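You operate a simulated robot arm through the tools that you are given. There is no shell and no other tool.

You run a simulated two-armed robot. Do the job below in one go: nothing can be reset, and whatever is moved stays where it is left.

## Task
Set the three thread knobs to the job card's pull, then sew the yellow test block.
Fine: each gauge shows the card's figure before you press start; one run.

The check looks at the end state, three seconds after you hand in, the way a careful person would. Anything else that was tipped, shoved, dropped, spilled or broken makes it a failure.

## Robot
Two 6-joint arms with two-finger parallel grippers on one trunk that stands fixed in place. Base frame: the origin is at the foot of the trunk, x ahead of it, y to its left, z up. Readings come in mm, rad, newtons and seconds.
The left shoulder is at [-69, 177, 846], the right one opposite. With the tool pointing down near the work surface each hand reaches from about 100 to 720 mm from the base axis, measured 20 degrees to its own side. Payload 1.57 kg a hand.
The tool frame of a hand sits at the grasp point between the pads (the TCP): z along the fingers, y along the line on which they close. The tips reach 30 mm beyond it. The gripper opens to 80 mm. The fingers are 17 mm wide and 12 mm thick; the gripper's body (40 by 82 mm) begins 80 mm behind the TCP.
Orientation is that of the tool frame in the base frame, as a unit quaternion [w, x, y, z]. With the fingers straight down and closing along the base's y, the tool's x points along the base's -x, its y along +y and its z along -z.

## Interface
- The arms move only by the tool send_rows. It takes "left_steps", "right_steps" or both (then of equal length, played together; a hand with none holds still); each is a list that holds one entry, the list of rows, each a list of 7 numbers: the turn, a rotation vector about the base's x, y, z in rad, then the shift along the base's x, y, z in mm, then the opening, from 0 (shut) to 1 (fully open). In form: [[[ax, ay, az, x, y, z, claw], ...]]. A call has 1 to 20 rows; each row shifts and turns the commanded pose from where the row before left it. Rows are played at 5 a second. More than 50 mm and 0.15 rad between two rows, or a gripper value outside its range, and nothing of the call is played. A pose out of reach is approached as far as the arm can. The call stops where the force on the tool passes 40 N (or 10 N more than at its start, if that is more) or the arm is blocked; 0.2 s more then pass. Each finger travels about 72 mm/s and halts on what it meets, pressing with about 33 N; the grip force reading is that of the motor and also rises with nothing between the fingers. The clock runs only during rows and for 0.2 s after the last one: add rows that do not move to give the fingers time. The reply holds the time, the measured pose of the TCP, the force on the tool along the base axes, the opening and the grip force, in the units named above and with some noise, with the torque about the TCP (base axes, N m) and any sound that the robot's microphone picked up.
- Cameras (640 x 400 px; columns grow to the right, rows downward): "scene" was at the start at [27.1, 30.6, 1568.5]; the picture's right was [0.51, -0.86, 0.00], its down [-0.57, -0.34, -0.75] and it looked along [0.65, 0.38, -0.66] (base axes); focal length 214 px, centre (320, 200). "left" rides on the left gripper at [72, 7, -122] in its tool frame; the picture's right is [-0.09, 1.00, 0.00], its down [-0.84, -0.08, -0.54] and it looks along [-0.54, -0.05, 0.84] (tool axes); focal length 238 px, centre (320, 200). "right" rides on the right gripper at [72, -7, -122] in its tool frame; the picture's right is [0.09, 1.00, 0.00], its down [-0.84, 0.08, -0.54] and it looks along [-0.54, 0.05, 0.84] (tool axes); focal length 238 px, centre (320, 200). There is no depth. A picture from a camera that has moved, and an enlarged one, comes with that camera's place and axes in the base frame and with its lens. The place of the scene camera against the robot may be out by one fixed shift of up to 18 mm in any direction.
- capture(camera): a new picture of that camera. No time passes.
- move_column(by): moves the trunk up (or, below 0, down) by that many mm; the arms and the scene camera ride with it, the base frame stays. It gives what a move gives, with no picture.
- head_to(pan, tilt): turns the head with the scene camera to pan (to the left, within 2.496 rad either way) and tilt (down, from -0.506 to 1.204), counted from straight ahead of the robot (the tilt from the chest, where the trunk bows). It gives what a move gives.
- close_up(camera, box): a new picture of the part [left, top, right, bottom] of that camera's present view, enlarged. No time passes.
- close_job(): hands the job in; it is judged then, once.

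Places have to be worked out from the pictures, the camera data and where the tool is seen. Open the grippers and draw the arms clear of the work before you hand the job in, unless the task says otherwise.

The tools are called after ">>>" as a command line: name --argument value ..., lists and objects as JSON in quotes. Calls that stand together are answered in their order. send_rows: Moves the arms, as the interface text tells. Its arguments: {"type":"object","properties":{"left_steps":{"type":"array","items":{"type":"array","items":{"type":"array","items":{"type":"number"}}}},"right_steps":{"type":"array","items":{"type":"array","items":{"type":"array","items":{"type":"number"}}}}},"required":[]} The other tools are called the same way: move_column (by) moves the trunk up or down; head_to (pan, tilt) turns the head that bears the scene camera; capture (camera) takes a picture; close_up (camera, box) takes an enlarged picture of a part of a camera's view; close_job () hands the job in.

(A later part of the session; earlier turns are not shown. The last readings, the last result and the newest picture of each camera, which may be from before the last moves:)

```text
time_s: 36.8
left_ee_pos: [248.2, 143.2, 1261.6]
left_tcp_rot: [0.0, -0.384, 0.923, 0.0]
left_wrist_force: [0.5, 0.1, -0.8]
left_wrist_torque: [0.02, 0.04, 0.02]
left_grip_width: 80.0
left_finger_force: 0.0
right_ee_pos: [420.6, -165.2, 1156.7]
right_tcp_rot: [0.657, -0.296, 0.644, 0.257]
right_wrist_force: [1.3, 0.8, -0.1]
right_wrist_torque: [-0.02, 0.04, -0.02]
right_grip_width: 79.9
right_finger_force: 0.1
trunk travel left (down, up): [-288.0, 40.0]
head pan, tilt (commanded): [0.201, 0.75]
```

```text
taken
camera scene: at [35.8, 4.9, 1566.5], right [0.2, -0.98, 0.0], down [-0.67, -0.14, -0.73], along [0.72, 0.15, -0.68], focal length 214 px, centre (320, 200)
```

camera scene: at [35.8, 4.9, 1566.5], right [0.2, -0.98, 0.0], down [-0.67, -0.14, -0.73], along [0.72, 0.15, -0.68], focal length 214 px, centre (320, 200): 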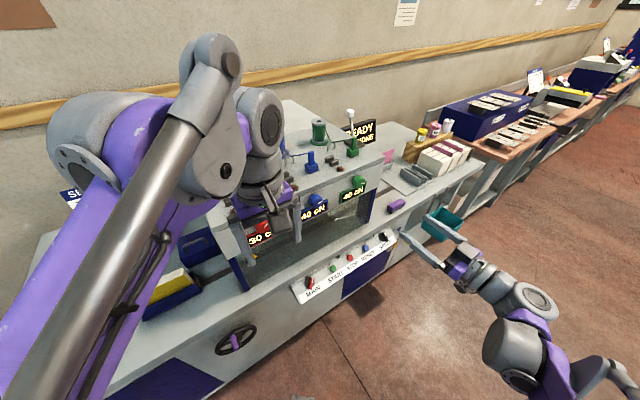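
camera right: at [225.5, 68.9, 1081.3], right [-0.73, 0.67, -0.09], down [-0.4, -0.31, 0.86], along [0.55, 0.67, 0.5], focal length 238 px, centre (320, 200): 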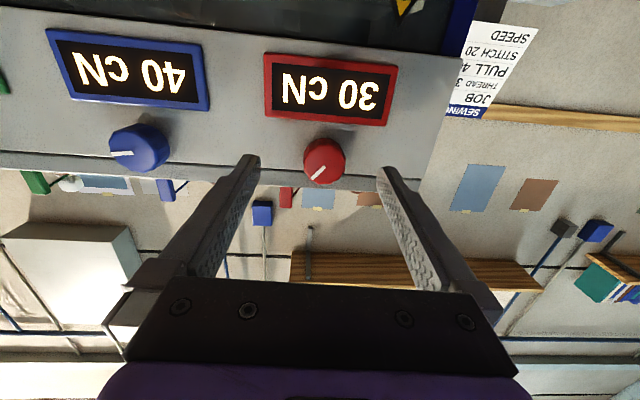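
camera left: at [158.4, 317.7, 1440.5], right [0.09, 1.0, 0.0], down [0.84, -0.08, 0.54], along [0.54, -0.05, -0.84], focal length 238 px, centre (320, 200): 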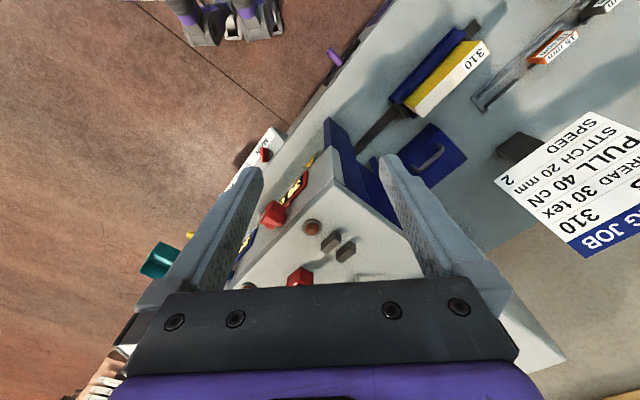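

Now pitch the left tool up to face the machine, ending in front of the red knob.

>>> send_rows --left_steps '[[[0.0926, -0.0926, 0, 5, 3, -8.6, 1], [0.0926, -0.0926, 0, 5, 3, -8.6, 1], [0.0926, -0.0926, 0, 5, 3, -8.6, 1], [0.0926, -0.0926, 0, 5, 3, -8.6, 1], [0.0926, -0.0926, 0, 5, 3, -8.6, 1], [0.0926, -0.0926, 0, 5, 3, -8.6, 1], [0, 0, 0, 0, 0, 0, 1]]]'

>>> capture --camera "scene"

```text
time_s: 38.4
left_ee_pos: [277.1, 161.9, 1209.8]
left_tcp_rot: [0.355, -0.353, 0.853, 0.147]
left_wrist_force: [0.1, -0.3, 0.1]
left_wrist_torque: [0.0, -0.03, -0.03]
left_grip_width: 80.1
left_finger_force: 0.0
right_ee_pos: [420.3, -166.0, 1157.2]
right_tcp_rot: [0.657, -0.296, 0.643, 0.258]
right_wrist_force: [-0.5, 0.2, -1.2]
right_wrist_torque: [-0.02, 0.0, 0.02]
right_grip_width: 80.0
right_finger_force: 0.1
trunk travel left (down, up): [-288.0, 40.0]
head pan, tilt (commanded): [0.201, 0.75]
```

```text
taken
camera scene: at [36.0, 4.6, 1566.5], right [0.2, -0.98, 0.0], down [-0.67, -0.14, -0.73], along [0.72, 0.15, -0.68], focal length 214 px, centre (320, 200)
```

scene: 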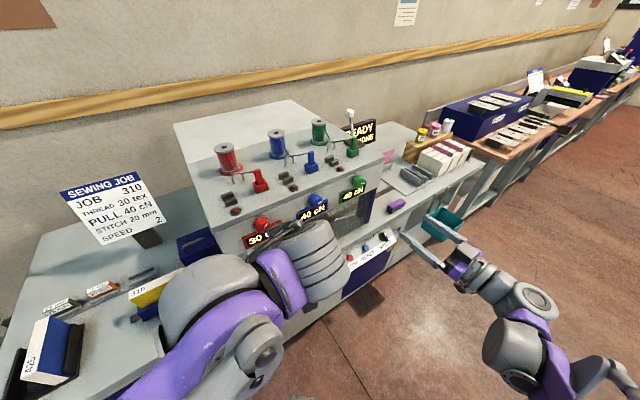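

The left arm changed posture; I check how near its elbow is to the yellow block and the table before going on.

>>> head_to --pan 0.8 --tilt 0.95

>>> capture --camera "scene"

>>> capture --camera "left"

>>> capture --camera "right"

```text
time_s: 39.4
left_ee_pos: [277.8, 161.5, 1208.9]
left_tcp_rot: [0.354, -0.354, 0.853, 0.147]
left_wrist_force: [-0.1, 0.5, 0.1]
left_wrist_torque: [0.0, -0.03, 0.01]
left_grip_width: 80.0
left_finger_force: 0.1
right_ee_pos: [420.7, -165.7, 1156.2]
right_tcp_rot: [0.657, -0.294, 0.644, 0.258]
right_wrist_force: [-0.6, -0.5, 0.2]
right_wrist_torque: [-0.05, 0.0, 0.0]
right_grip_width: 80.1
right_finger_force: 0.1
trunk travel left (down, up): [-288.0, 40.0]
head pan, tilt (commanded): [0.799, 0.949]
```

```text
taken
camera scene: at [5.4, 40.3, 1551.0], right [0.72, -0.7, 0.0], down [-0.57, -0.58, -0.58], along [0.41, 0.42, -0.81], focal length 214 px, centre (320, 200)
```

scene: 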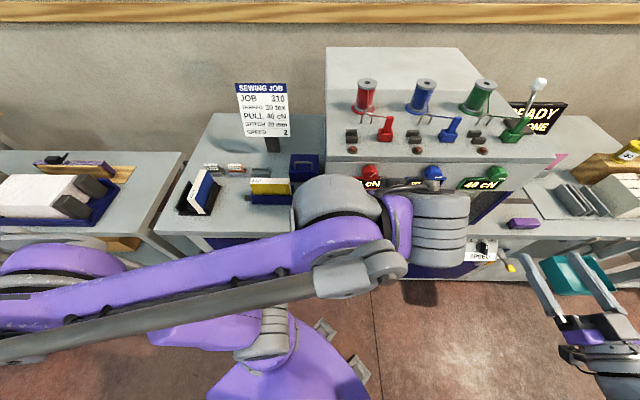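

```text
taken
camera left: at [176.5, 68.8, 1243.3], right [-0.66, 0.75, 0.07], down [0.2, 0.09, 0.98], along [0.73, 0.66, -0.21], focal length 238 px, centre (320, 200)
```

left: 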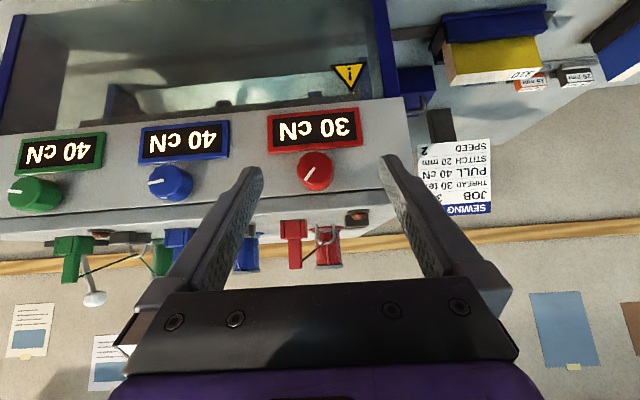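

```text
taken
camera right: at [344.5, -261.2, 1085.0], right [-0.71, 0.69, -0.15], down [-0.46, -0.3, 0.83], along [0.53, 0.66, 0.53], focal length 238 px, centre (320, 200)
```

right: 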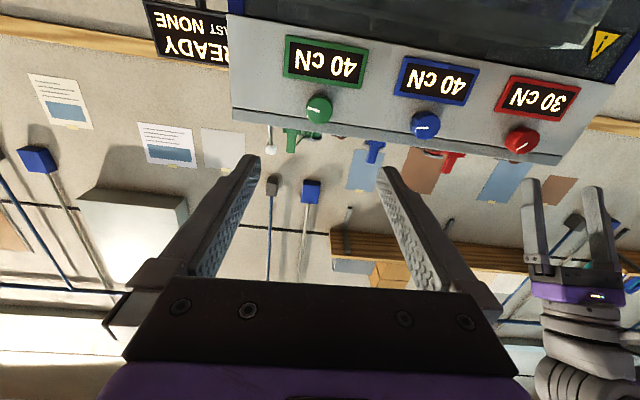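

The left elbow swings out to the robot's left at height, clear of the tables. I continue the remaining pitch.

>>> send_rows --left_steps '[[[0.0926, -0.0926, 0, 5, 3, -8.6, 1], [0.0926, -0.0926, 0, 5, 3, -8.6, 1], [0.0926, -0.0926, 0, 5, 3, -8.6, 1], [0.0926, -0.0926, 0, 5, 3, -8.6, 1], [0.0926, -0.0926, 0, 5, 3, -8.6, 1], [0.0926, -0.0926, 0, 5, 3, -8.6, 1], [0, 0, 0, 0, 0, 0, 1]]]'

>>> capture --camera "scene"

>>> capture --camera "left"

```text
time_s: 41.0
left_ee_pos: [307.0, 179.6, 1157.5]
left_tcp_rot: [0.654, -0.271, 0.652, 0.271]
left_wrist_force: [-0.4, 0.8, 0.6]
left_wrist_torque: [0.02, 0.03, -0.01]
left_grip_width: 80.1
left_finger_force: 0.0
right_ee_pos: [419.8, -164.9, 1156.5]
right_tcp_rot: [0.658, -0.296, 0.643, 0.257]
right_wrist_force: [-0.3, 0.2, -0.5]
right_wrist_torque: [0.0, 0.0, -0.02]
right_grip_width: 80.1
right_finger_force: 0.1
trunk travel left (down, up): [-288.0, 40.0]
head pan, tilt (commanded): [0.799, 0.949]
```

```text
taken
camera scene: at [5.0, 40.7, 1550.9], right [0.72, -0.7, 0.0], down [-0.57, -0.58, -0.58], along [0.41, 0.42, -0.81], focal length 214 px, centre (320, 200)
```

scene: 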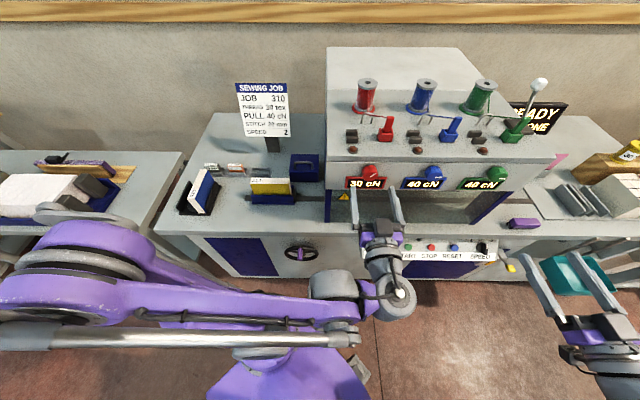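

```text
taken
camera left: at [216.9, 97.1, 1083.6], right [-0.7, 0.7, 0.09], down [-0.33, -0.44, 0.83], along [0.63, 0.56, 0.54], focal length 238 px, centre (320, 200)
```

left: 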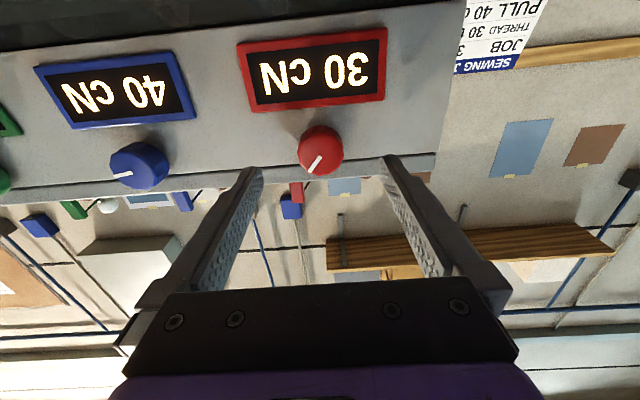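

The left hand holds the pose at u≈90, m≈344, right in front of red. I zoom in to centre it.

>>> close_up --camera "left" --box '[240, 100, 400, 200]'

```text
4.00 times, centred on (320, 150) of left
camera zoom: at [216.9, 97.1, 1083.6], right [-0.7, 0.7, 0.09], down [-0.33, -0.44, 0.83], along [0.63, 0.56, 0.54], focal length 953 px, centre (320, 400)
```

zoom: 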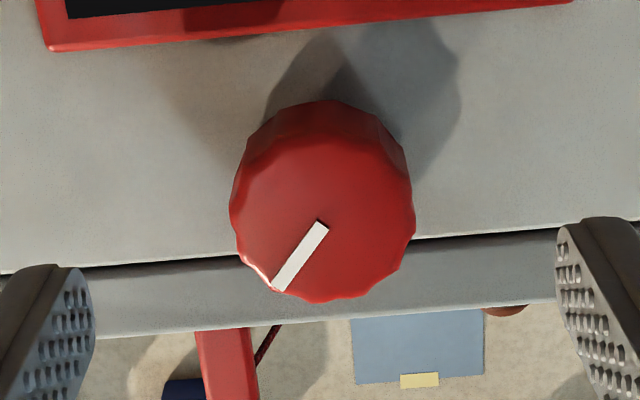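

The red knob's centre is at u≈91.0, z≈1158, under 1 mm off. I pre-roll the fingers by −0.35 rad (so the +0.7 rad turn ends symmetric) and go in.

>>> send_rows --left_steps '[[[-0.0825, -0.0825, 0, 0, 0, 0, 1], [-0.0825, -0.0825, 0, 0, 0, 0, 1], [-0.0825, -0.0825, 0, 0, 0, 0, 1], [0, 0, 0, 17.8, 17.15, 0.3, 1], [0, 0, 0, 17.8, 17.15, 0.3, 1], [0, 0, 0, 0, 0, 0, 1]]]'

>>> capture --camera "left"

>>> close_up --camera "left" --box '[240, 130, 400, 230]'

```text
time_s: 42.4
left_ee_pos: [341.6, 215.0, 1158.2]
left_tcp_rot: [0.691, -0.38, 0.595, 0.152]
left_wrist_force: [-0.6, -0.1, -0.1]
left_wrist_torque: [0.0, -0.04, -0.01]
left_grip_width: 79.9
left_finger_force: 0.1
right_ee_pos: [420.5, -165.6, 1155.5]
right_tcp_rot: [0.657, -0.296, 0.643, 0.258]
right_wrist_force: [-0.8, -0.1, -0.1]
right_wrist_torque: [0.02, 0.01, 0.0]
right_grip_width: 80.0
right_finger_force: 0.2
trunk travel left (down, up): [-288.0, 40.0]
head pan, tilt (commanded): [0.799, 0.949]
```

```text
taken
camera left: at [269.7, 114.4, 1086.2], right [-0.68, 0.68, -0.26], down [-0.54, -0.23, 0.81], along [0.5, 0.69, 0.53], focal length 238 px, centre (320, 200)
```

left: 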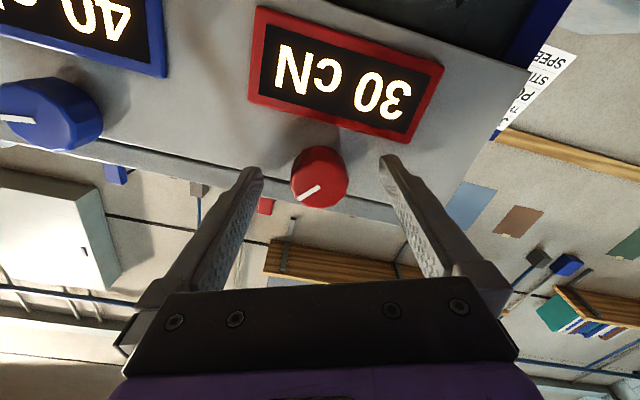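

```text
4.00 times, centred on (320, 180) of left
camera zoom: at [269.7, 114.4, 1086.2], right [-0.68, 0.68, -0.26], down [-0.54, -0.23, 0.81], along [0.5, 0.69, 0.53], focal length 953 px, centre (320, 280)
```

zoom: 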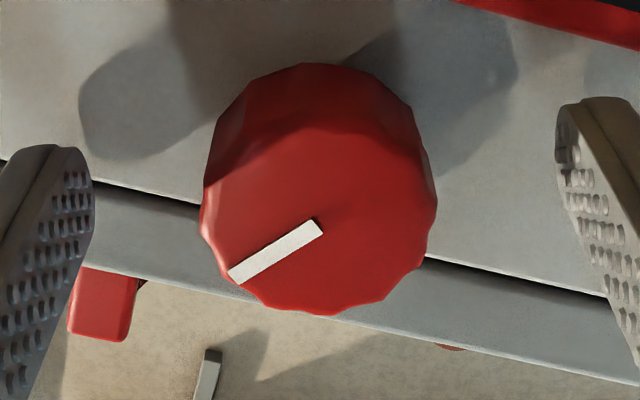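

Centring is within a fraction of a mm. I close on red and turn +0.1 rad, watching the forces.

>>> send_rows --left_steps '[[[0, 0, 0, 0, 0, 0, 0.6], [0, 0, 0, 0, 0, 0, 0.45], [0, 0, 0, 0, 0, 0, 0.2], [0, 0, 0, 0, 0, 0, 0], [0, 0, 0, 0, 0, 0, 0]]]'

>>> send_rows --left_steps '[[[0.0354, 0.0354, 0, 0, 0, 0, 0], [0.0354, 0.0354, 0, 0, 0, 0, 0], [0, 0, 0, 0, 0, 0, 0]]]'

>>> close_up --camera "left" --box '[200, 0, 460, 220]'

```text
time_s: 43.6
left_ee_pos: [342.7, 215.9, 1157.2]
left_tcp_rot: [0.691, -0.38, 0.595, 0.153]
left_wrist_force: [3.3, -0.3, 4.8]
left_wrist_torque: [-0.04, 0.05, -0.19]
left_grip_width: 37.3
left_finger_force: 43.8
right_ee_pos: [421.0, -164.8, 1156.0]
right_tcp_rot: [0.657, -0.296, 0.643, 0.258]
right_wrist_force: [-0.2, -0.6, 0.4]
right_wrist_torque: [-0.02, 0.02, -0.02]
right_grip_width: 79.9
right_finger_force: 0.0
trunk travel left (down, up): [-288.0, 40.0]
head pan, tilt (commanded): [0.799, 0.949]
```

```text
time_s: 44.4
left_ee_pos: [342.9, 214.4, 1157.8]
left_tcp_rot: [0.683, -0.349, 0.614, 0.188]
left_wrist_force: [0.3, 2.2, 8.6]
left_wrist_torque: [-0.07, 0.11, -0.1]
left_grip_width: 37.3
left_finger_force: 43.3
right_ee_pos: [420.1, -165.3, 1156.1]
right_tcp_rot: [0.657, -0.296, 0.643, 0.258]
right_wrist_force: [-0.6, -0.1, 0.4]
right_wrist_torque: [0.01, 0.01, 0.01]
right_grip_width: 80.0
right_finger_force: 0.0
trunk travel left (down, up): [-288.0, 40.0]
head pan, tilt (commanded): [0.799, 0.949]
```

```text
1.82 times, centred on (330, 110) of left
camera zoom: at [265.0, 119.1, 1084.6], right [-0.7, 0.7, -0.16], down [-0.48, -0.29, 0.83], along [0.53, 0.65, 0.54], focal length 433 px, centre (302, 364)
```

zoom: 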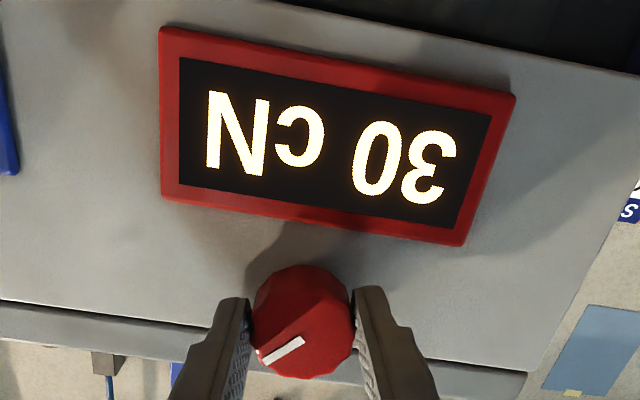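

Forces are small; still 30 at +0.1 rad as expected. Continue +0.2 rad in small rows.

>>> send_rows --left_steps '[[[0.0354, 0.0354, 0, 0, 0, 0.3, 0], [0.0354, 0.0354, 0, 0, 0, 0.2, 0], [0, 0, 0, 0, 0, 0, 0]]]'

>>> send_rows --left_steps '[[[0.0354, 0.0354, 0, 0, 0, 0, 0], [0.0354, 0.0354, 0, 0, 0, 0, 0], [0, 0, 0, 0, 0, 0, 0]]]'

>>> close_up --camera "left" --box '[200, 0, 460, 220]'

```text
time_s: 45.2
left_ee_pos: [341.1, 214.4, 1157.0]
left_tcp_rot: [0.672, -0.32, 0.63, 0.222]
left_wrist_force: [-3.6, 2.0, -2.0]
left_wrist_torque: [0.58, -0.6, 0.45]
left_grip_width: 37.0
left_finger_force: 43.1
right_ee_pos: [420.1, -165.0, 1156.3]
right_tcp_rot: [0.658, -0.295, 0.644, 0.257]
right_wrist_force: [0.5, -1.1, -0.3]
right_wrist_torque: [0.01, -0.01, 0.03]
right_grip_width: 80.2
right_finger_force: 0.1
trunk travel left (down, up): [-288.0, 40.0]
head pan, tilt (commanded): [0.799, 0.949]
```

```text
time_s: 46.0
left_ee_pos: [341.3, 214.7, 1156.6]
left_tcp_rot: [0.66, -0.287, 0.646, 0.254]
left_wrist_force: [-7.1, 2.8, -10.6]
left_wrist_torque: [0.07, -0.1, 0.33]
left_grip_width: 37.0
left_finger_force: 43.5
right_ee_pos: [419.7, -165.0, 1156.7]
right_tcp_rot: [0.657, -0.296, 0.643, 0.258]
right_wrist_force: [-0.4, -0.1, -0.1]
right_wrist_torque: [-0.01, 0.0, 0.02]
right_grip_width: 80.0
right_finger_force: 0.0
trunk travel left (down, up): [-288.0, 40.0]
head pan, tilt (commanded): [0.799, 0.949]
```

```text
1.82 times, centred on (330, 110) of left
camera zoom: at [254.3, 129.5, 1084.1], right [-0.71, 0.71, 0.04], down [-0.36, -0.41, 0.84], along [0.61, 0.58, 0.54], focal length 433 px, centre (302, 364)
```

zoom: 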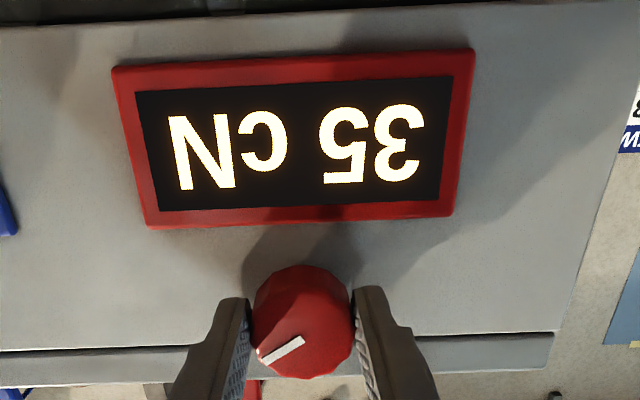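

35 at +0.3 rad, as predicted. Two more +0.2 rad stages to reach +0.7.

>>> send_rows --left_steps '[[[0.0354, 0.0354, 0, -0.2, 0, -0.4, 0], [0.0354, 0.0354, 0, 0, 0, 0, 0], [0, 0, 0, 0, 0, 0, 0]]]'

>>> send_rows --left_steps '[[[0.0354, 0.0354, 0, -0.2, 0, -0.2, 0], [0.0354, 0.0354, 0, 0, 0, 0, 0], [0, 0, 0, 0, 0, 0, 0]]]'

>>> close_up --camera "left" --box '[200, 0, 460, 220]'

```text
time_s: 46.8
left_ee_pos: [340.7, 214.3, 1157.2]
left_tcp_rot: [0.647, -0.254, 0.659, 0.286]
left_wrist_force: [-12.6, 3.0, -9.2]
left_wrist_torque: [-0.39, 0.33, 0.47]
left_grip_width: 37.1
left_finger_force: 43.5
right_ee_pos: [418.3, -164.7, 1157.4]
right_tcp_rot: [0.658, -0.295, 0.643, 0.257]
right_wrist_force: [-0.4, 0.7, -0.5]
right_wrist_torque: [0.03, -0.01, 0.03]
right_grip_width: 79.9
right_finger_force: 0.1
trunk travel left (down, up): [-288.0, 40.0]
head pan, tilt (commanded): [0.799, 0.949]
```

```text
time_s: 47.6
left_ee_pos: [341.7, 214.5, 1156.3]
left_tcp_rot: [0.632, -0.22, 0.671, 0.319]
left_wrist_force: [-11.5, 6.9, -5.4]
left_wrist_torque: [-0.34, 0.28, 0.48]
left_grip_width: 37.1
left_finger_force: 43.7
right_ee_pos: [419.8, -163.9, 1156.9]
right_tcp_rot: [0.658, -0.296, 0.643, 0.257]
right_wrist_force: [0.5, -0.2, 0.1]
right_wrist_torque: [0.0, 0.0, -0.01]
right_grip_width: 80.0
right_finger_force: 0.0
trunk travel left (down, up): [-288.0, 40.0]
head pan, tilt (commanded): [0.799, 0.949]
```

```text
1.82 times, centred on (330, 110) of left
camera zoom: at [243.9, 140.1, 1085.9], right [-0.69, 0.69, 0.24], down [-0.24, -0.53, 0.81], along [0.68, 0.5, 0.53], focal length 433 px, centre (302, 364)
```

zoom: 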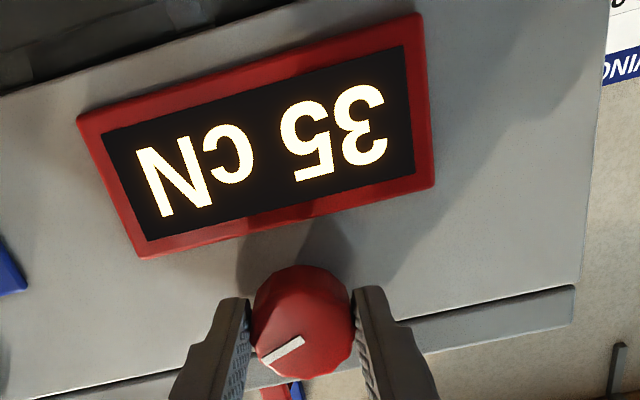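

>>> send_rows --left_steps '[[[0.0354, 0.0354, 0, -0.2, 0.1, 0, 0], [0.0354, 0.0354, 0, 0, 0, 0, 0], [0, 0, 0, 0, 0, 0, 0]]]'

>>> close_up --camera "left" --box '[200, 0, 460, 220]'

>>> send_rows --left_steps '[[[0.0354, 0.0354, 0, -0.2, 0.1, 0, 0], [0.0354, 0.0354, 0, 0, 0, 0, 0], [0, 0, 0, 0, 0, 0, 0]]]'

>>> capture --camera "left"

```text
time_s: 48.4
left_ee_pos: [341.8, 214.5, 1157.0]
left_tcp_rot: [0.615, -0.187, 0.681, 0.35]
left_wrist_force: [-6.1, 11.2, 2.2]
left_wrist_torque: [0.18, -0.25, 0.49]
left_grip_width: 37.2
left_finger_force: 43.6
right_ee_pos: [419.7, -165.1, 1157.7]
right_tcp_rot: [0.657, -0.296, 0.643, 0.257]
right_wrist_force: [0.4, -0.6, 0.1]
right_wrist_torque: [0.0, 0.01, -0.01]
right_grip_width: 80.2
right_finger_force: 0.1
trunk travel left (down, up): [-288.0, 40.0]
head pan, tilt (commanded): [0.799, 0.949]
```

```text
1.82 times, centred on (330, 110) of left
camera zoom: at [238.8, 145.3, 1088.0], right [-0.67, 0.67, 0.34], down [-0.19, -0.58, 0.79], along [0.72, 0.46, 0.51], focal length 433 px, centre (302, 364)
```

zoom: 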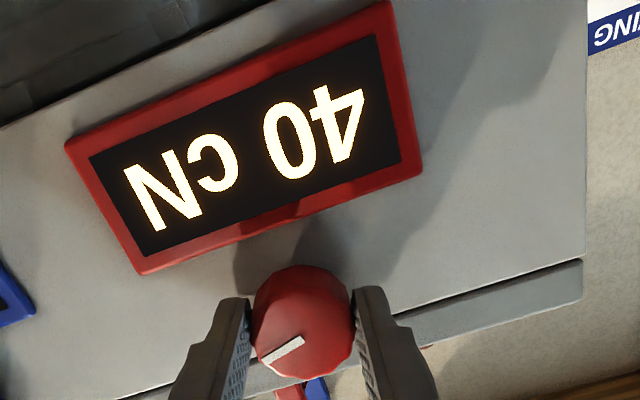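

```text
time_s: 49.2
left_ee_pos: [341.2, 214.9, 1157.7]
left_tcp_rot: [0.597, -0.153, 0.689, 0.381]
left_wrist_force: [-4.8, 15.9, 10.4]
left_wrist_torque: [0.21, -0.25, 0.33]
left_grip_width: 37.1
left_finger_force: 44.0
right_ee_pos: [418.8, -163.9, 1157.5]
right_tcp_rot: [0.658, -0.296, 0.643, 0.257]
right_wrist_force: [0.6, 0.6, 0.7]
right_wrist_torque: [-0.03, 0.04, 0.02]
right_grip_width: 79.9
right_finger_force: 0.1
trunk travel left (down, up): [-288.0, 40.0]
head pan, tilt (commanded): [0.799, 0.949]
```

```text
taken
camera left: at [233.9, 150.1, 1090.8], right [-0.64, 0.64, 0.43], down [-0.13, -0.64, 0.76], along [0.76, 0.43, 0.49], focal length 238 px, centre (320, 200)
```

left: 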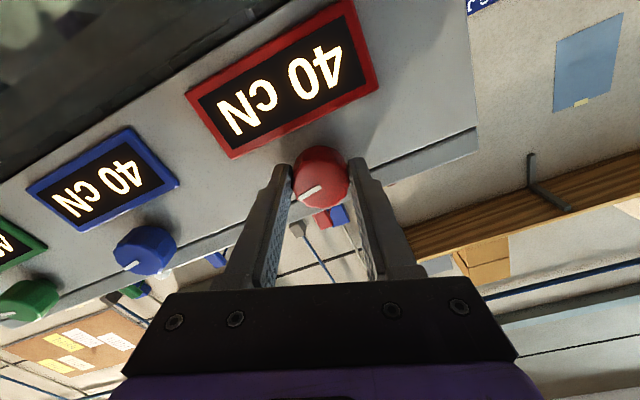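

Red now reads 40 at +0.70 rad, mid-band. I relieve the small side load, release and back off straight.

>>> send_rows --left_steps '[[[0, 0, 0, -0.3, 0.8, 0.5, 0], [0, 0, 0, 0, 0, 0, 0], [0, 0, 0, 0, 0, 0, 0.5], [0, 0, 0, 0, 0, 0, 1], [0, 0, 0, 0, 0, 0, 1], [0, 0, 0, -17.7, -17.7, 0, 1], [0, 0, 0, -17.7, -17.7, 0, 1], [0, 0, 0, 0, 0, 0, 1]]]'

>>> capture --camera "left"

>>> capture --camera "scene"

```text
time_s: 51.0
left_ee_pos: [307.0, 179.0, 1159.5]
left_tcp_rot: [0.597, -0.152, 0.69, 0.38]
left_wrist_force: [-0.8, -0.1, 0.2]
left_wrist_torque: [0.02, 0.02, 0.0]
left_grip_width: 79.9
left_finger_force: 0.1
right_ee_pos: [419.4, -165.3, 1156.6]
right_tcp_rot: [0.657, -0.295, 0.644, 0.258]
right_wrist_force: [0.2, -0.5, -0.1]
right_wrist_torque: [-0.04, -0.02, -0.01]
right_grip_width: 79.9
right_finger_force: 0.0
trunk travel left (down, up): [-288.0, 40.0]
head pan, tilt (commanded): [0.799, 0.949]
```

```text
taken
camera left: at [199.3, 113.5, 1092.3], right [-0.64, 0.64, 0.43], down [-0.13, -0.64, 0.76], along [0.76, 0.43, 0.49], focal length 238 px, centre (320, 200)
```

left: 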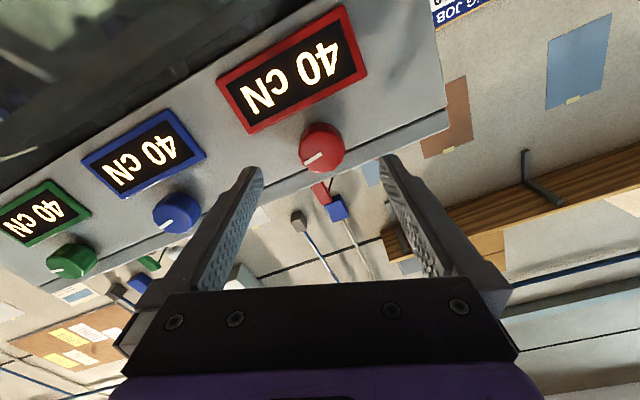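

```text
taken
camera scene: at [5.4, 40.4, 1550.9], right [0.72, -0.7, 0.0], down [-0.57, -0.58, -0.58], along [0.41, 0.42, -0.81], focal length 214 px, centre (320, 200)
```

scene: 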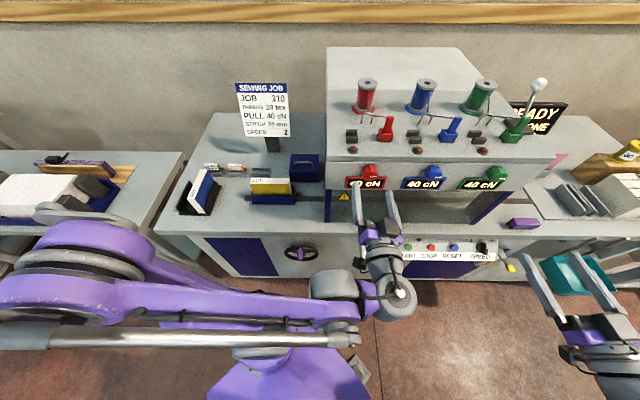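

All three gauges read 40. I retract the left arm along its known path (roll level, then pitch back to tool-down), leaving the view free for START.

>>> send_rows --left_steps '[[[-0.0825, -0.0825, 0, 0, 0, 0, 1], [-0.0825, -0.0825, 0, 0, 0, 0, 1], [-0.0825, -0.0825, 0, 0, 0, 0, 1], [-0.0926, 0.0926, 0, -5, -3, 8.6, 1], [-0.0926, 0.0926, 0, -5, -3, 8.6, 1], [-0.0926, 0.0926, 0, -5, -3, 8.6, 1], [-0.0926, 0.0926, 0, -5, -3, 8.6, 1], [-0.0926, 0.0926, 0, -5, -3, 8.6, 1], [-0.0926, 0.0926, 0, -5, -3, 8.6, 1], [-0.0926, 0.0926, 0, -5, -3, 8.6, 1], [-0.0926, 0.0926, 0, -5, -3, 8.6, 1], [-0.0926, 0.0926, 0, -5, -3, 8.6, 1], [-0.0926, 0.0926, 0, -5, -3, 8.6, 1], [-0.0926, 0.0926, 0, -5, -3, 8.6, 1], [-0.0926, 0.0926, 0, -5, -3, 8.6, 1], [0, 0, 0, 0, 0, 0, 1]]]'

>>> capture --camera "scene"

>>> capture --camera "right"

```text
time_s: 54.4
left_ee_pos: [247.3, 142.4, 1260.5]
left_tcp_rot: [-0.001, -0.382, 0.924, -0.001]
left_wrist_force: [0.4, 0.3, 0.2]
left_wrist_torque: [-0.02, 0.01, -0.01]
left_grip_width: 80.1
left_finger_force: 0.1
right_ee_pos: [419.8, -165.6, 1156.7]
right_tcp_rot: [0.658, -0.297, 0.643, 0.257]
right_wrist_force: [0.7, 0.9, 1.2]
right_wrist_torque: [0.07, -0.04, 0.0]
right_grip_width: 79.7
right_finger_force: 0.0
trunk travel left (down, up): [-288.0, 40.0]
head pan, tilt (commanded): [0.799, 0.949]
```

```text
taken
camera scene: at [5.0, 40.4, 1550.9], right [0.72, -0.7, 0.0], down [-0.57, -0.58, -0.58], along [0.41, 0.42, -0.81], focal length 214 px, centre (320, 200)
```

scene: 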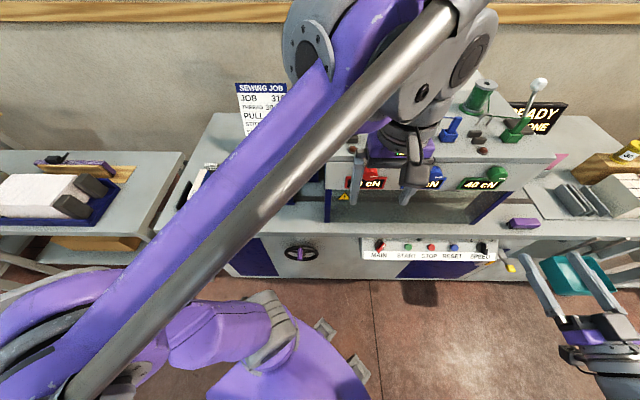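

```text
taken
camera right: at [344.2, -261.2, 1085.0], right [-0.71, 0.69, -0.15], down [-0.46, -0.3, 0.83], along [0.53, 0.66, 0.53], focal length 238 px, centre (320, 200)
```

right: 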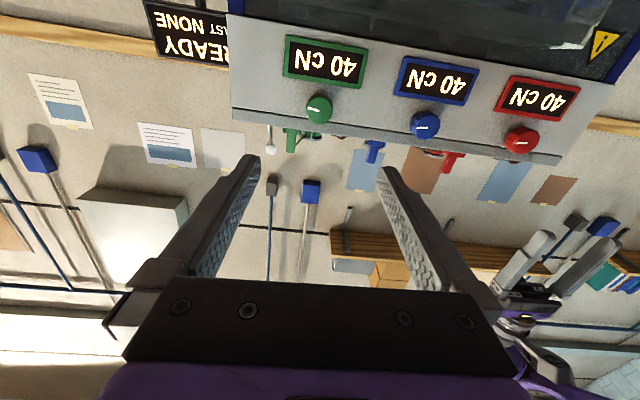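

All three gauges read 40 and the sign reads READY / LAST NONE. I park the left hand back and left, level again, out of the way.

>>> send_rows --left_steps '[[[0, 0, -0.131, -9, 25, 10, 1], [0, 0, -0.131, -9, 25, 10, 1], [0, 0, -0.131, -9, 25, 10, 1], [0, 0, -0.131, -9, 25, 10, 1], [0, 0, -0.131, -9, 25, 10, 1], [0, 0, -0.1304, -9, 25, 10, 1], [0, 0, 0, 0, 0, 0, 1]]]'

>>> capture --camera "scene"

>>> close_up --camera "scene" --box '[360, 210, 520, 290]'

```text
time_s: 56.0
left_ee_pos: [191.7, 291.3, 1320.1]
left_tcp_rot: [0.0, 0.0, 1.0, -0.001]
left_wrist_force: [-0.4, 0.5, 0.3]
left_wrist_torque: [-0.01, -0.04, 0.02]
left_grip_width: 80.2
left_finger_force: 0.0
right_ee_pos: [420.3, -165.2, 1156.5]
right_tcp_rot: [0.657, -0.296, 0.643, 0.258]
right_wrist_force: [0.1, -0.3, 0.3]
right_wrist_torque: [-0.04, -0.03, -0.01]
right_grip_width: 80.2
right_finger_force: 0.0
trunk travel left (down, up): [-288.0, 40.0]
head pan, tilt (commanded): [0.799, 0.949]
```

```text
taken
camera scene: at [5.2, 40.1, 1550.9], right [0.72, -0.7, 0.0], down [-0.57, -0.58, -0.58], along [0.41, 0.42, -0.81], focal length 214 px, centre (320, 200)
```

scene: 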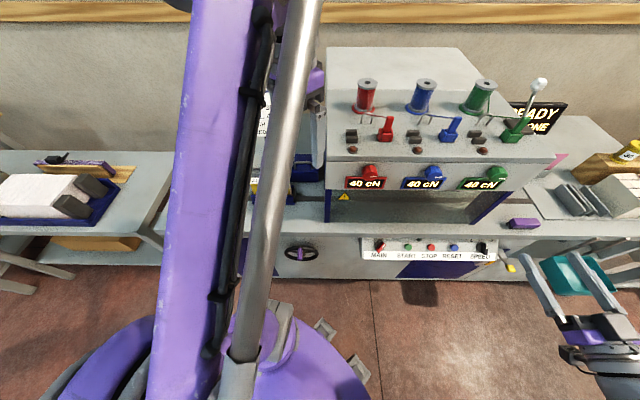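

```text
4.00 times, centred on (440, 250) of scene
camera zoom: at [5.2, 40.1, 1550.9], right [0.72, -0.7, 0.0], down [-0.57, -0.58, -0.58], along [0.41, 0.42, -0.81], focal length 858 px, centre (-160, 0)
```

zoom: 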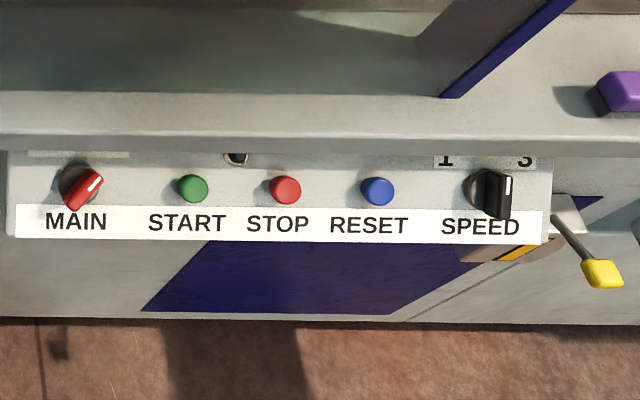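

START is the green button. I bring the right hand down in front of the panel, pitching it about 52° down (along the panel's normal) with the fingers closed.

>>> send_rows --right_steps '[[[-0.0855, 0.0965, -0.003, 0.6, 21.6, -39.6, 0.5], [-0.0855, 0.0965, -0.003, 0.6, 21.6, -39.6, 0], [-0.0855, 0.0965, -0.003, 0.6, 21.6, -39.6, 0], [-0.0855, 0.0965, -0.003, 0.6, 21.6, -39.6, 0], [-0.0855, 0.0965, -0.003, 0.6, 21.6, -39.6, 0], [-0.0855, 0.0965, -0.003, 0.6, 21.6, -39.6, 0], [-0.0855, 0.0965, -0.003, 0.6, 21.6, -39.6, 0], [0, 0, 0, 0, 0, 0, 0]]]'

>>> capture --camera "right"

>>> capture --camera "scene"

```text
time_s: 57.8
left_ee_pos: [190.1, 291.4, 1320.6]
left_tcp_rot: [0.0, 0.0, 1.0, -0.001]
left_wrist_force: [0.5, 0.0, -0.7]
left_wrist_torque: [0.02, -0.01, -0.03]
left_grip_width: 79.8
left_finger_force: 0.1
right_ee_pos: [425.7, -17.6, 878.0]
right_tcp_rot: [0.298, -0.365, 0.871, 0.135]
right_wrist_force: [0.7, -0.6, 0.4]
right_wrist_torque: [0.01, 0.0, 0.01]
right_grip_width: 0.0
right_finger_force: 20.6
trunk travel left (down, up): [-288.0, 40.0]
head pan, tilt (commanded): [0.799, 0.949]
```

```text
taken
camera right: at [340.2, -117.8, 929.5], right [-0.77, 0.64, -0.04], down [0.18, 0.27, 0.94], along [0.62, 0.72, -0.33], focal length 238 px, centre (320, 200)
```

right: 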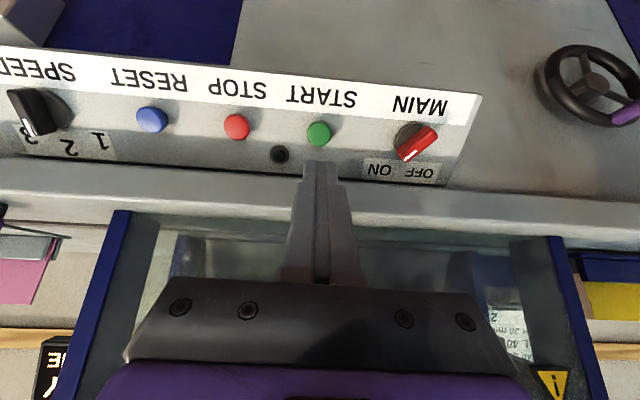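

```text
taken
camera scene: at [4.6, 39.9, 1550.9], right [0.72, -0.7, 0.0], down [-0.57, -0.58, -0.58], along [0.41, 0.42, -0.81], focal length 214 px, centre (320, 200)
```

scene: 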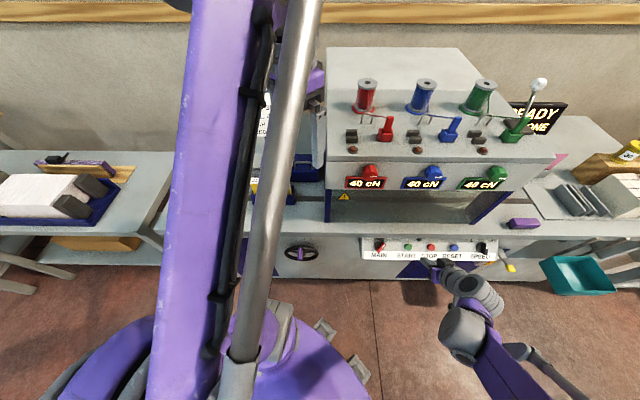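

The fingertips line up with the green START button in the wrist view. I close most of the distance (90 of about 117 mm along the panel normal, with a small sideways correction), then check again.

>>> send_rows --right_steps '[[[0, 0, 0, 14.7, 15.4, -21.5, 0], [0, 0, 0, 14.7, 15.4, -21.5, 0], [0, 0, 0, 14.7, 15.4, -21.6, 0], [0, 0, 0, 0, 0, 0, 0]]]'

>>> capture --camera "right"

>>> close_up --camera "scene" --box '[380, 210, 500, 290]'

```text
time_s: 58.8
left_ee_pos: [191.3, 290.9, 1320.8]
left_tcp_rot: [0.0, 0.001, 1.0, 0.0]
left_wrist_force: [-0.1, -1.1, 0.0]
left_wrist_torque: [-0.03, -0.01, 0.0]
left_grip_width: 80.1
left_finger_force: 0.0
right_ee_pos: [466.6, 30.8, 813.5]
right_tcp_rot: [0.299, -0.365, 0.871, 0.136]
right_wrist_force: [-0.1, 0.1, 0.3]
right_wrist_torque: [0.0, 0.0, 0.02]
right_grip_width: 0.0
right_finger_force: 21.4
trunk travel left (down, up): [-288.0, 40.0]
head pan, tilt (commanded): [0.799, 0.949]
```

```text
taken
camera right: at [382.6, -69.9, 863.7], right [-0.77, 0.64, -0.04], down [0.18, 0.27, 0.95], along [0.62, 0.72, -0.32], focal length 238 px, centre (320, 200)
```

right: 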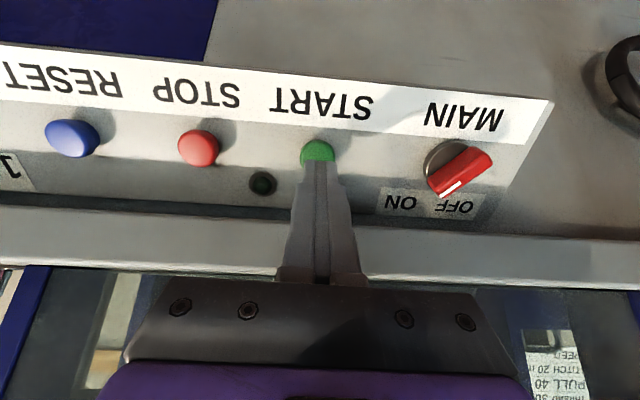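

```text
5.00 times, centred on (440, 250) of scene
camera zoom: at [4.7, 40.0, 1550.9], right [0.72, -0.7, 0.0], down [-0.57, -0.58, -0.58], along [0.41, 0.42, -0.81], focal length 1072 px, centre (-280, -50)
```

zoom: 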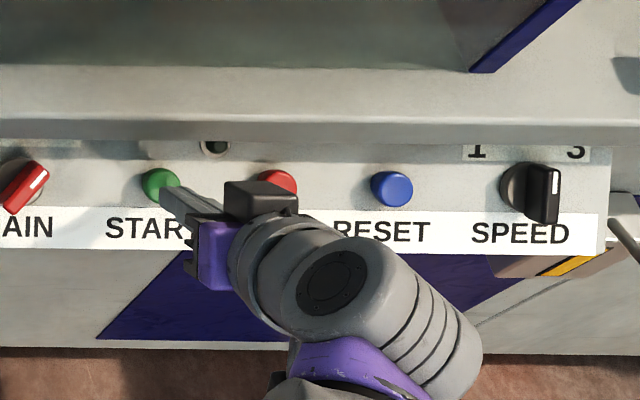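

>>> close_up --camera "right" --box '[250, 110, 410, 210]'

```text
4.00 times, centred on (330, 160) of right
camera zoom: at [382.6, -69.9, 863.7], right [-0.77, 0.64, -0.04], down [0.18, 0.27, 0.95], along [0.62, 0.72, -0.32], focal length 953 px, centre (280, 360)
```

zoom: 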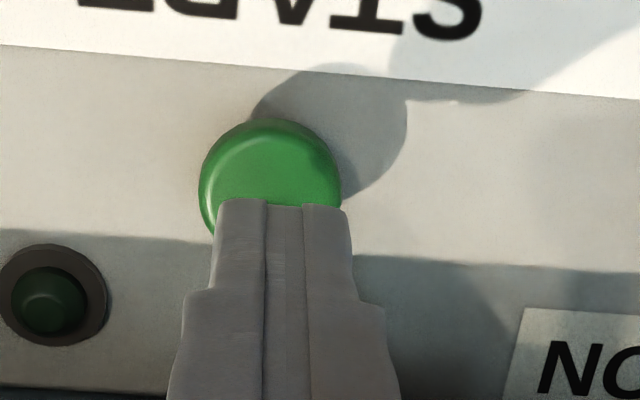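

The button's top centre is about 27 mm ahead along the tool and 3 mm towards +u. I advance 22 mm with that correction, staying just short of contact.

>>> send_rows --right_steps '[[[0, 0, 0, 5.7, 4.0, -8.6, 0], [0, 0, 0, 5.7, 4.0, -8.6, 0], [0, 0, 0, 0, 0, 0, 0]]]'

>>> close_up --camera "right" --box '[250, 110, 410, 210]'

>>> close_up --camera "scene" --box '[380, 210, 500, 290]'

```text
time_s: 59.6
left_ee_pos: [191.3, 292.5, 1321.0]
left_tcp_rot: [-0.001, 0.0, 1.0, 0.0]
left_wrist_force: [0.3, -0.6, 0.0]
left_wrist_torque: [-0.02, -0.02, 0.03]
left_grip_width: 80.0
left_finger_force: 0.0
right_ee_pos: [478.2, 39.8, 796.8]
right_tcp_rot: [0.3, -0.365, 0.871, 0.136]
right_wrist_force: [-2.2, 0.0, 1.3]
right_wrist_torque: [0.02, -0.02, -0.02]
right_grip_width: 0.0
right_finger_force: 20.9
trunk travel left (down, up): [-288.0, 40.0]
head pan, tilt (commanded): [0.799, 0.949]
heard: click
```

```text
4.00 times, centred on (330, 160) of right
camera zoom: at [393.6, -60.8, 846.8], right [-0.77, 0.64, -0.04], down [0.18, 0.27, 0.95], along [0.62, 0.72, -0.32], focal length 953 px, centre (280, 360)
```

zoom: 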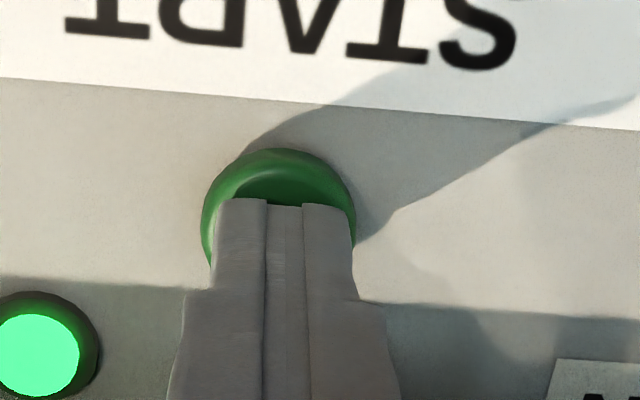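

```text
5.00 times, centred on (440, 250) of scene
camera zoom: at [5.0, 40.2, 1551.0], right [0.72, -0.7, 0.0], down [-0.57, -0.58, -0.58], along [0.41, 0.42, -0.81], focal length 1072 px, centre (-280, -50)
```

zoom: 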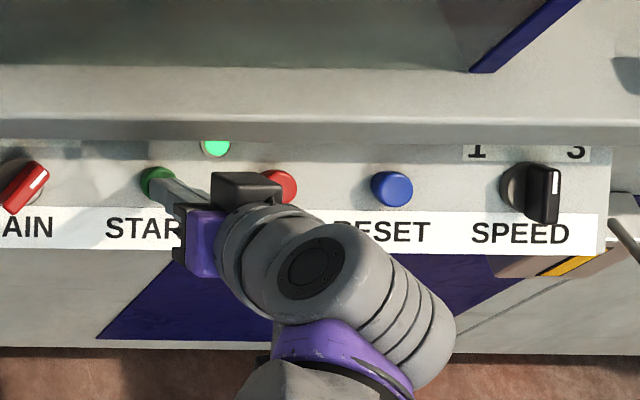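

A click was heard and the run lamp is lit: START has been pressed. I withdraw straight back at once and watch the run without touching anything.

>>> send_rows --right_steps '[[[0, 0, 0, -12.6, -13.6, 23.5, 0], [0, 0, 0, -12.6, -13.6, 23.5, 0], [0, 0, 0, -20, -20, 23.5, 0], [0, 0, 0, 0, 0, 0, 0]]]'

>>> capture --camera "scene"

>>> capture --camera "right"

```text
time_s: 60.6
left_ee_pos: [192.5, 292.4, 1320.0]
left_tcp_rot: [0.001, 0.0, 1.0, 0.0]
left_wrist_force: [0.5, 0.6, -0.3]
left_wrist_torque: [-0.01, 0.03, 0.01]
left_grip_width: 79.7
left_finger_force: 0.1
right_ee_pos: [434.4, -6.4, 868.2]
right_tcp_rot: [0.297, -0.365, 0.872, 0.136]
right_wrist_force: [0.5, -0.4, 0.4]
right_wrist_torque: [-0.04, 0.0, 0.01]
right_grip_width: 0.0
right_finger_force: 21.0
trunk travel left (down, up): [-288.0, 40.0]
head pan, tilt (commanded): [0.799, 0.949]
```

```text
taken
camera scene: at [6.3, 40.8, 1550.9], right [0.72, -0.7, 0.0], down [-0.57, -0.58, -0.58], along [0.41, 0.42, -0.81], focal length 214 px, centre (320, 200)
```

scene: 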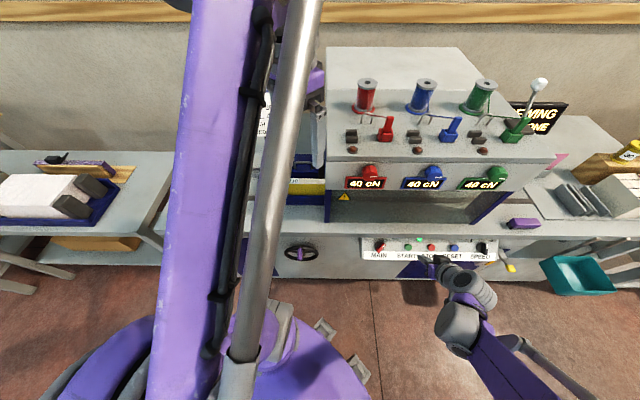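

```text
taken
camera right: at [349.6, -107.1, 918.7], right [-0.77, 0.64, -0.04], down [0.18, 0.27, 0.94], along [0.62, 0.72, -0.32], focal length 238 px, centre (320, 200)
```

right: 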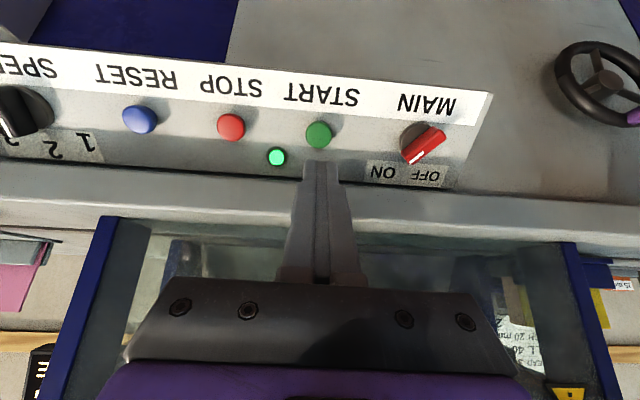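

The sign now says SEWING and the yellow block is feeding in. I draw the right hand farther back, open it, and let time pass.

>>> send_rows --right_steps '[[[0, 0, 0, -20, -30, 25, 0], [0, 0, 0, -20, -30, 25, 0.5], [0, 0, 0, -20, -30, 25, 1], [0, 0, 0, -20, -30, 25, 1], [0, 0, 0, 0, -20, 20, 1], [0, 0, 0, 0, 0, 0, 1], [0, 0, 0, 0, 0, 0, 1], [0, 0, 0, 0, 0, 0, 1], [0, 0, 0, 0, 0, 0, 1], [0, 0, 0, 0, 0, 0, 1]]]'

>>> capture --camera "scene"

```text
time_s: 62.8
left_ee_pos: [191.4, 291.4, 1321.0]
left_tcp_rot: [0.0, 0.001, 1.0, 0.0]
left_wrist_force: [-0.3, 0.0, 0.5]
left_wrist_torque: [0.0, -0.04, -0.01]
left_grip_width: 79.9
left_finger_force: 0.0
right_ee_pos: [352.9, -148.4, 987.2]
right_tcp_rot: [0.299, -0.365, 0.871, 0.135]
right_wrist_force: [-0.1, 0.0, -0.6]
right_wrist_torque: [-0.01, 0.01, 0.0]
right_grip_width: 79.6
right_finger_force: 0.1
trunk travel left (down, up): [-288.0, 40.0]
head pan, tilt (commanded): [0.799, 0.949]
```

```text
taken
camera scene: at [5.4, 40.3, 1550.9], right [0.72, -0.7, 0.0], down [-0.57, -0.58, -0.58], along [0.41, 0.42, -0.81], focal length 214 px, centre (320, 200)
```

scene: 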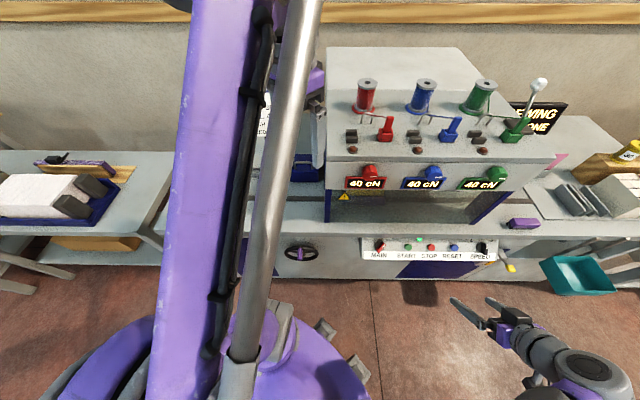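

The block has gone under the head, sign still SEWING. I wait a few more seconds.

>>> send_rows --right_steps '[[[0, 0, 0, 0, 0, 0, 1], [0, 0, 0, 0, 0, 0, 1], [0, 0, 0, 0, 0, 0, 1], [0, 0, 0, 0, 0, 0, 1], [0, 0, 0, 0, 0, 0, 1], [0, 0, 0, 0, 0, 0, 1], [0, 0, 0, 0, 0, 0, 1], [0, 0, 0, 0, 0, 0, 1], [0, 0, 0, 0, 0, 0, 1], [0, 0, 0, 0, 0, 0, 1], [0, 0, 0, 0, 0, 0, 1], [0, 0, 0, 0, 0, 0, 1], [0, 0, 0, 0, 0, 0, 1], [0, 0, 0, 0, 0, 0, 1], [0, 0, 0, 0, 0, 0, 1], [0, 0, 0, 0, 0, 0, 1], [0, 0, 0, 0, 0, 0, 1], [0, 0, 0, 0, 0, 0, 1], [0, 0, 0, 0, 0, 0, 1], [0, 0, 0, 0, 0, 0, 1]]]'

>>> capture --camera "scene"

>>> close_up --camera "scene" --box '[440, 80, 640, 240]'

```text
time_s: 67.0
left_ee_pos: [192.9, 291.7, 1319.6]
left_tcp_rot: [-0.001, 0.001, 1.0, 0.0]
left_wrist_force: [0.2, 0.2, 0.3]
left_wrist_torque: [0.01, 0.01, 0.02]
left_grip_width: 79.9
left_finger_force: 0.0
right_ee_pos: [351.4, -148.3, 986.3]
right_tcp_rot: [0.298, -0.365, 0.872, 0.135]
right_wrist_force: [0.3, 0.7, -0.5]
right_wrist_torque: [-0.02, -0.04, 0.0]
right_grip_width: 80.2
right_finger_force: 0.0
trunk travel left (down, up): [-288.0, 40.0]
head pan, tilt (commanded): [0.799, 0.949]
```

```text
taken
camera scene: at [5.4, 40.3, 1550.9], right [0.72, -0.7, 0.0], down [-0.57, -0.58, -0.58], along [0.41, 0.42, -0.81], focal length 214 px, centre (320, 200)
```

scene: 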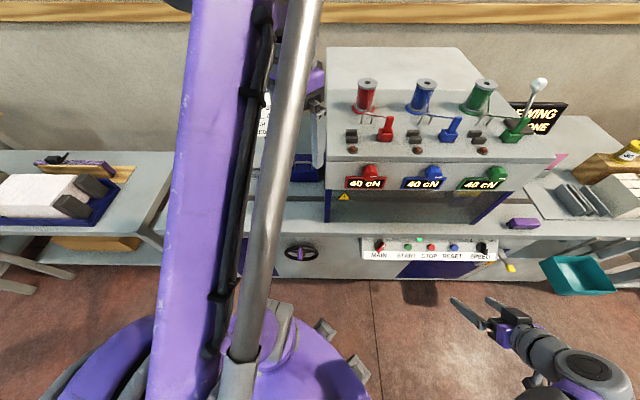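

```text
2.50 times, centred on (540, 160) of scene
camera zoom: at [5.4, 40.3, 1550.9], right [0.72, -0.7, 0.0], down [-0.57, -0.58, -0.58], along [0.41, 0.42, -0.81], focal length 536 px, centre (-230, 300)
```

zoom: 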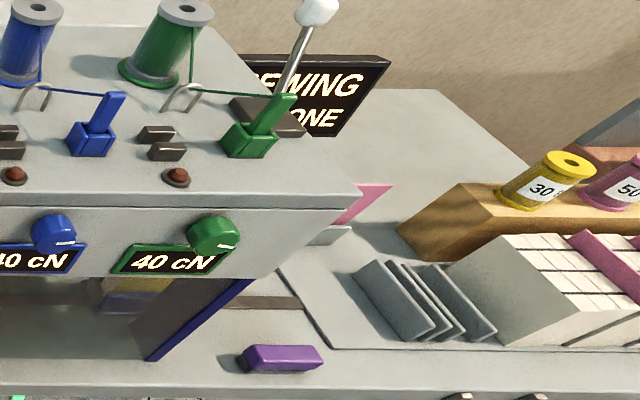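

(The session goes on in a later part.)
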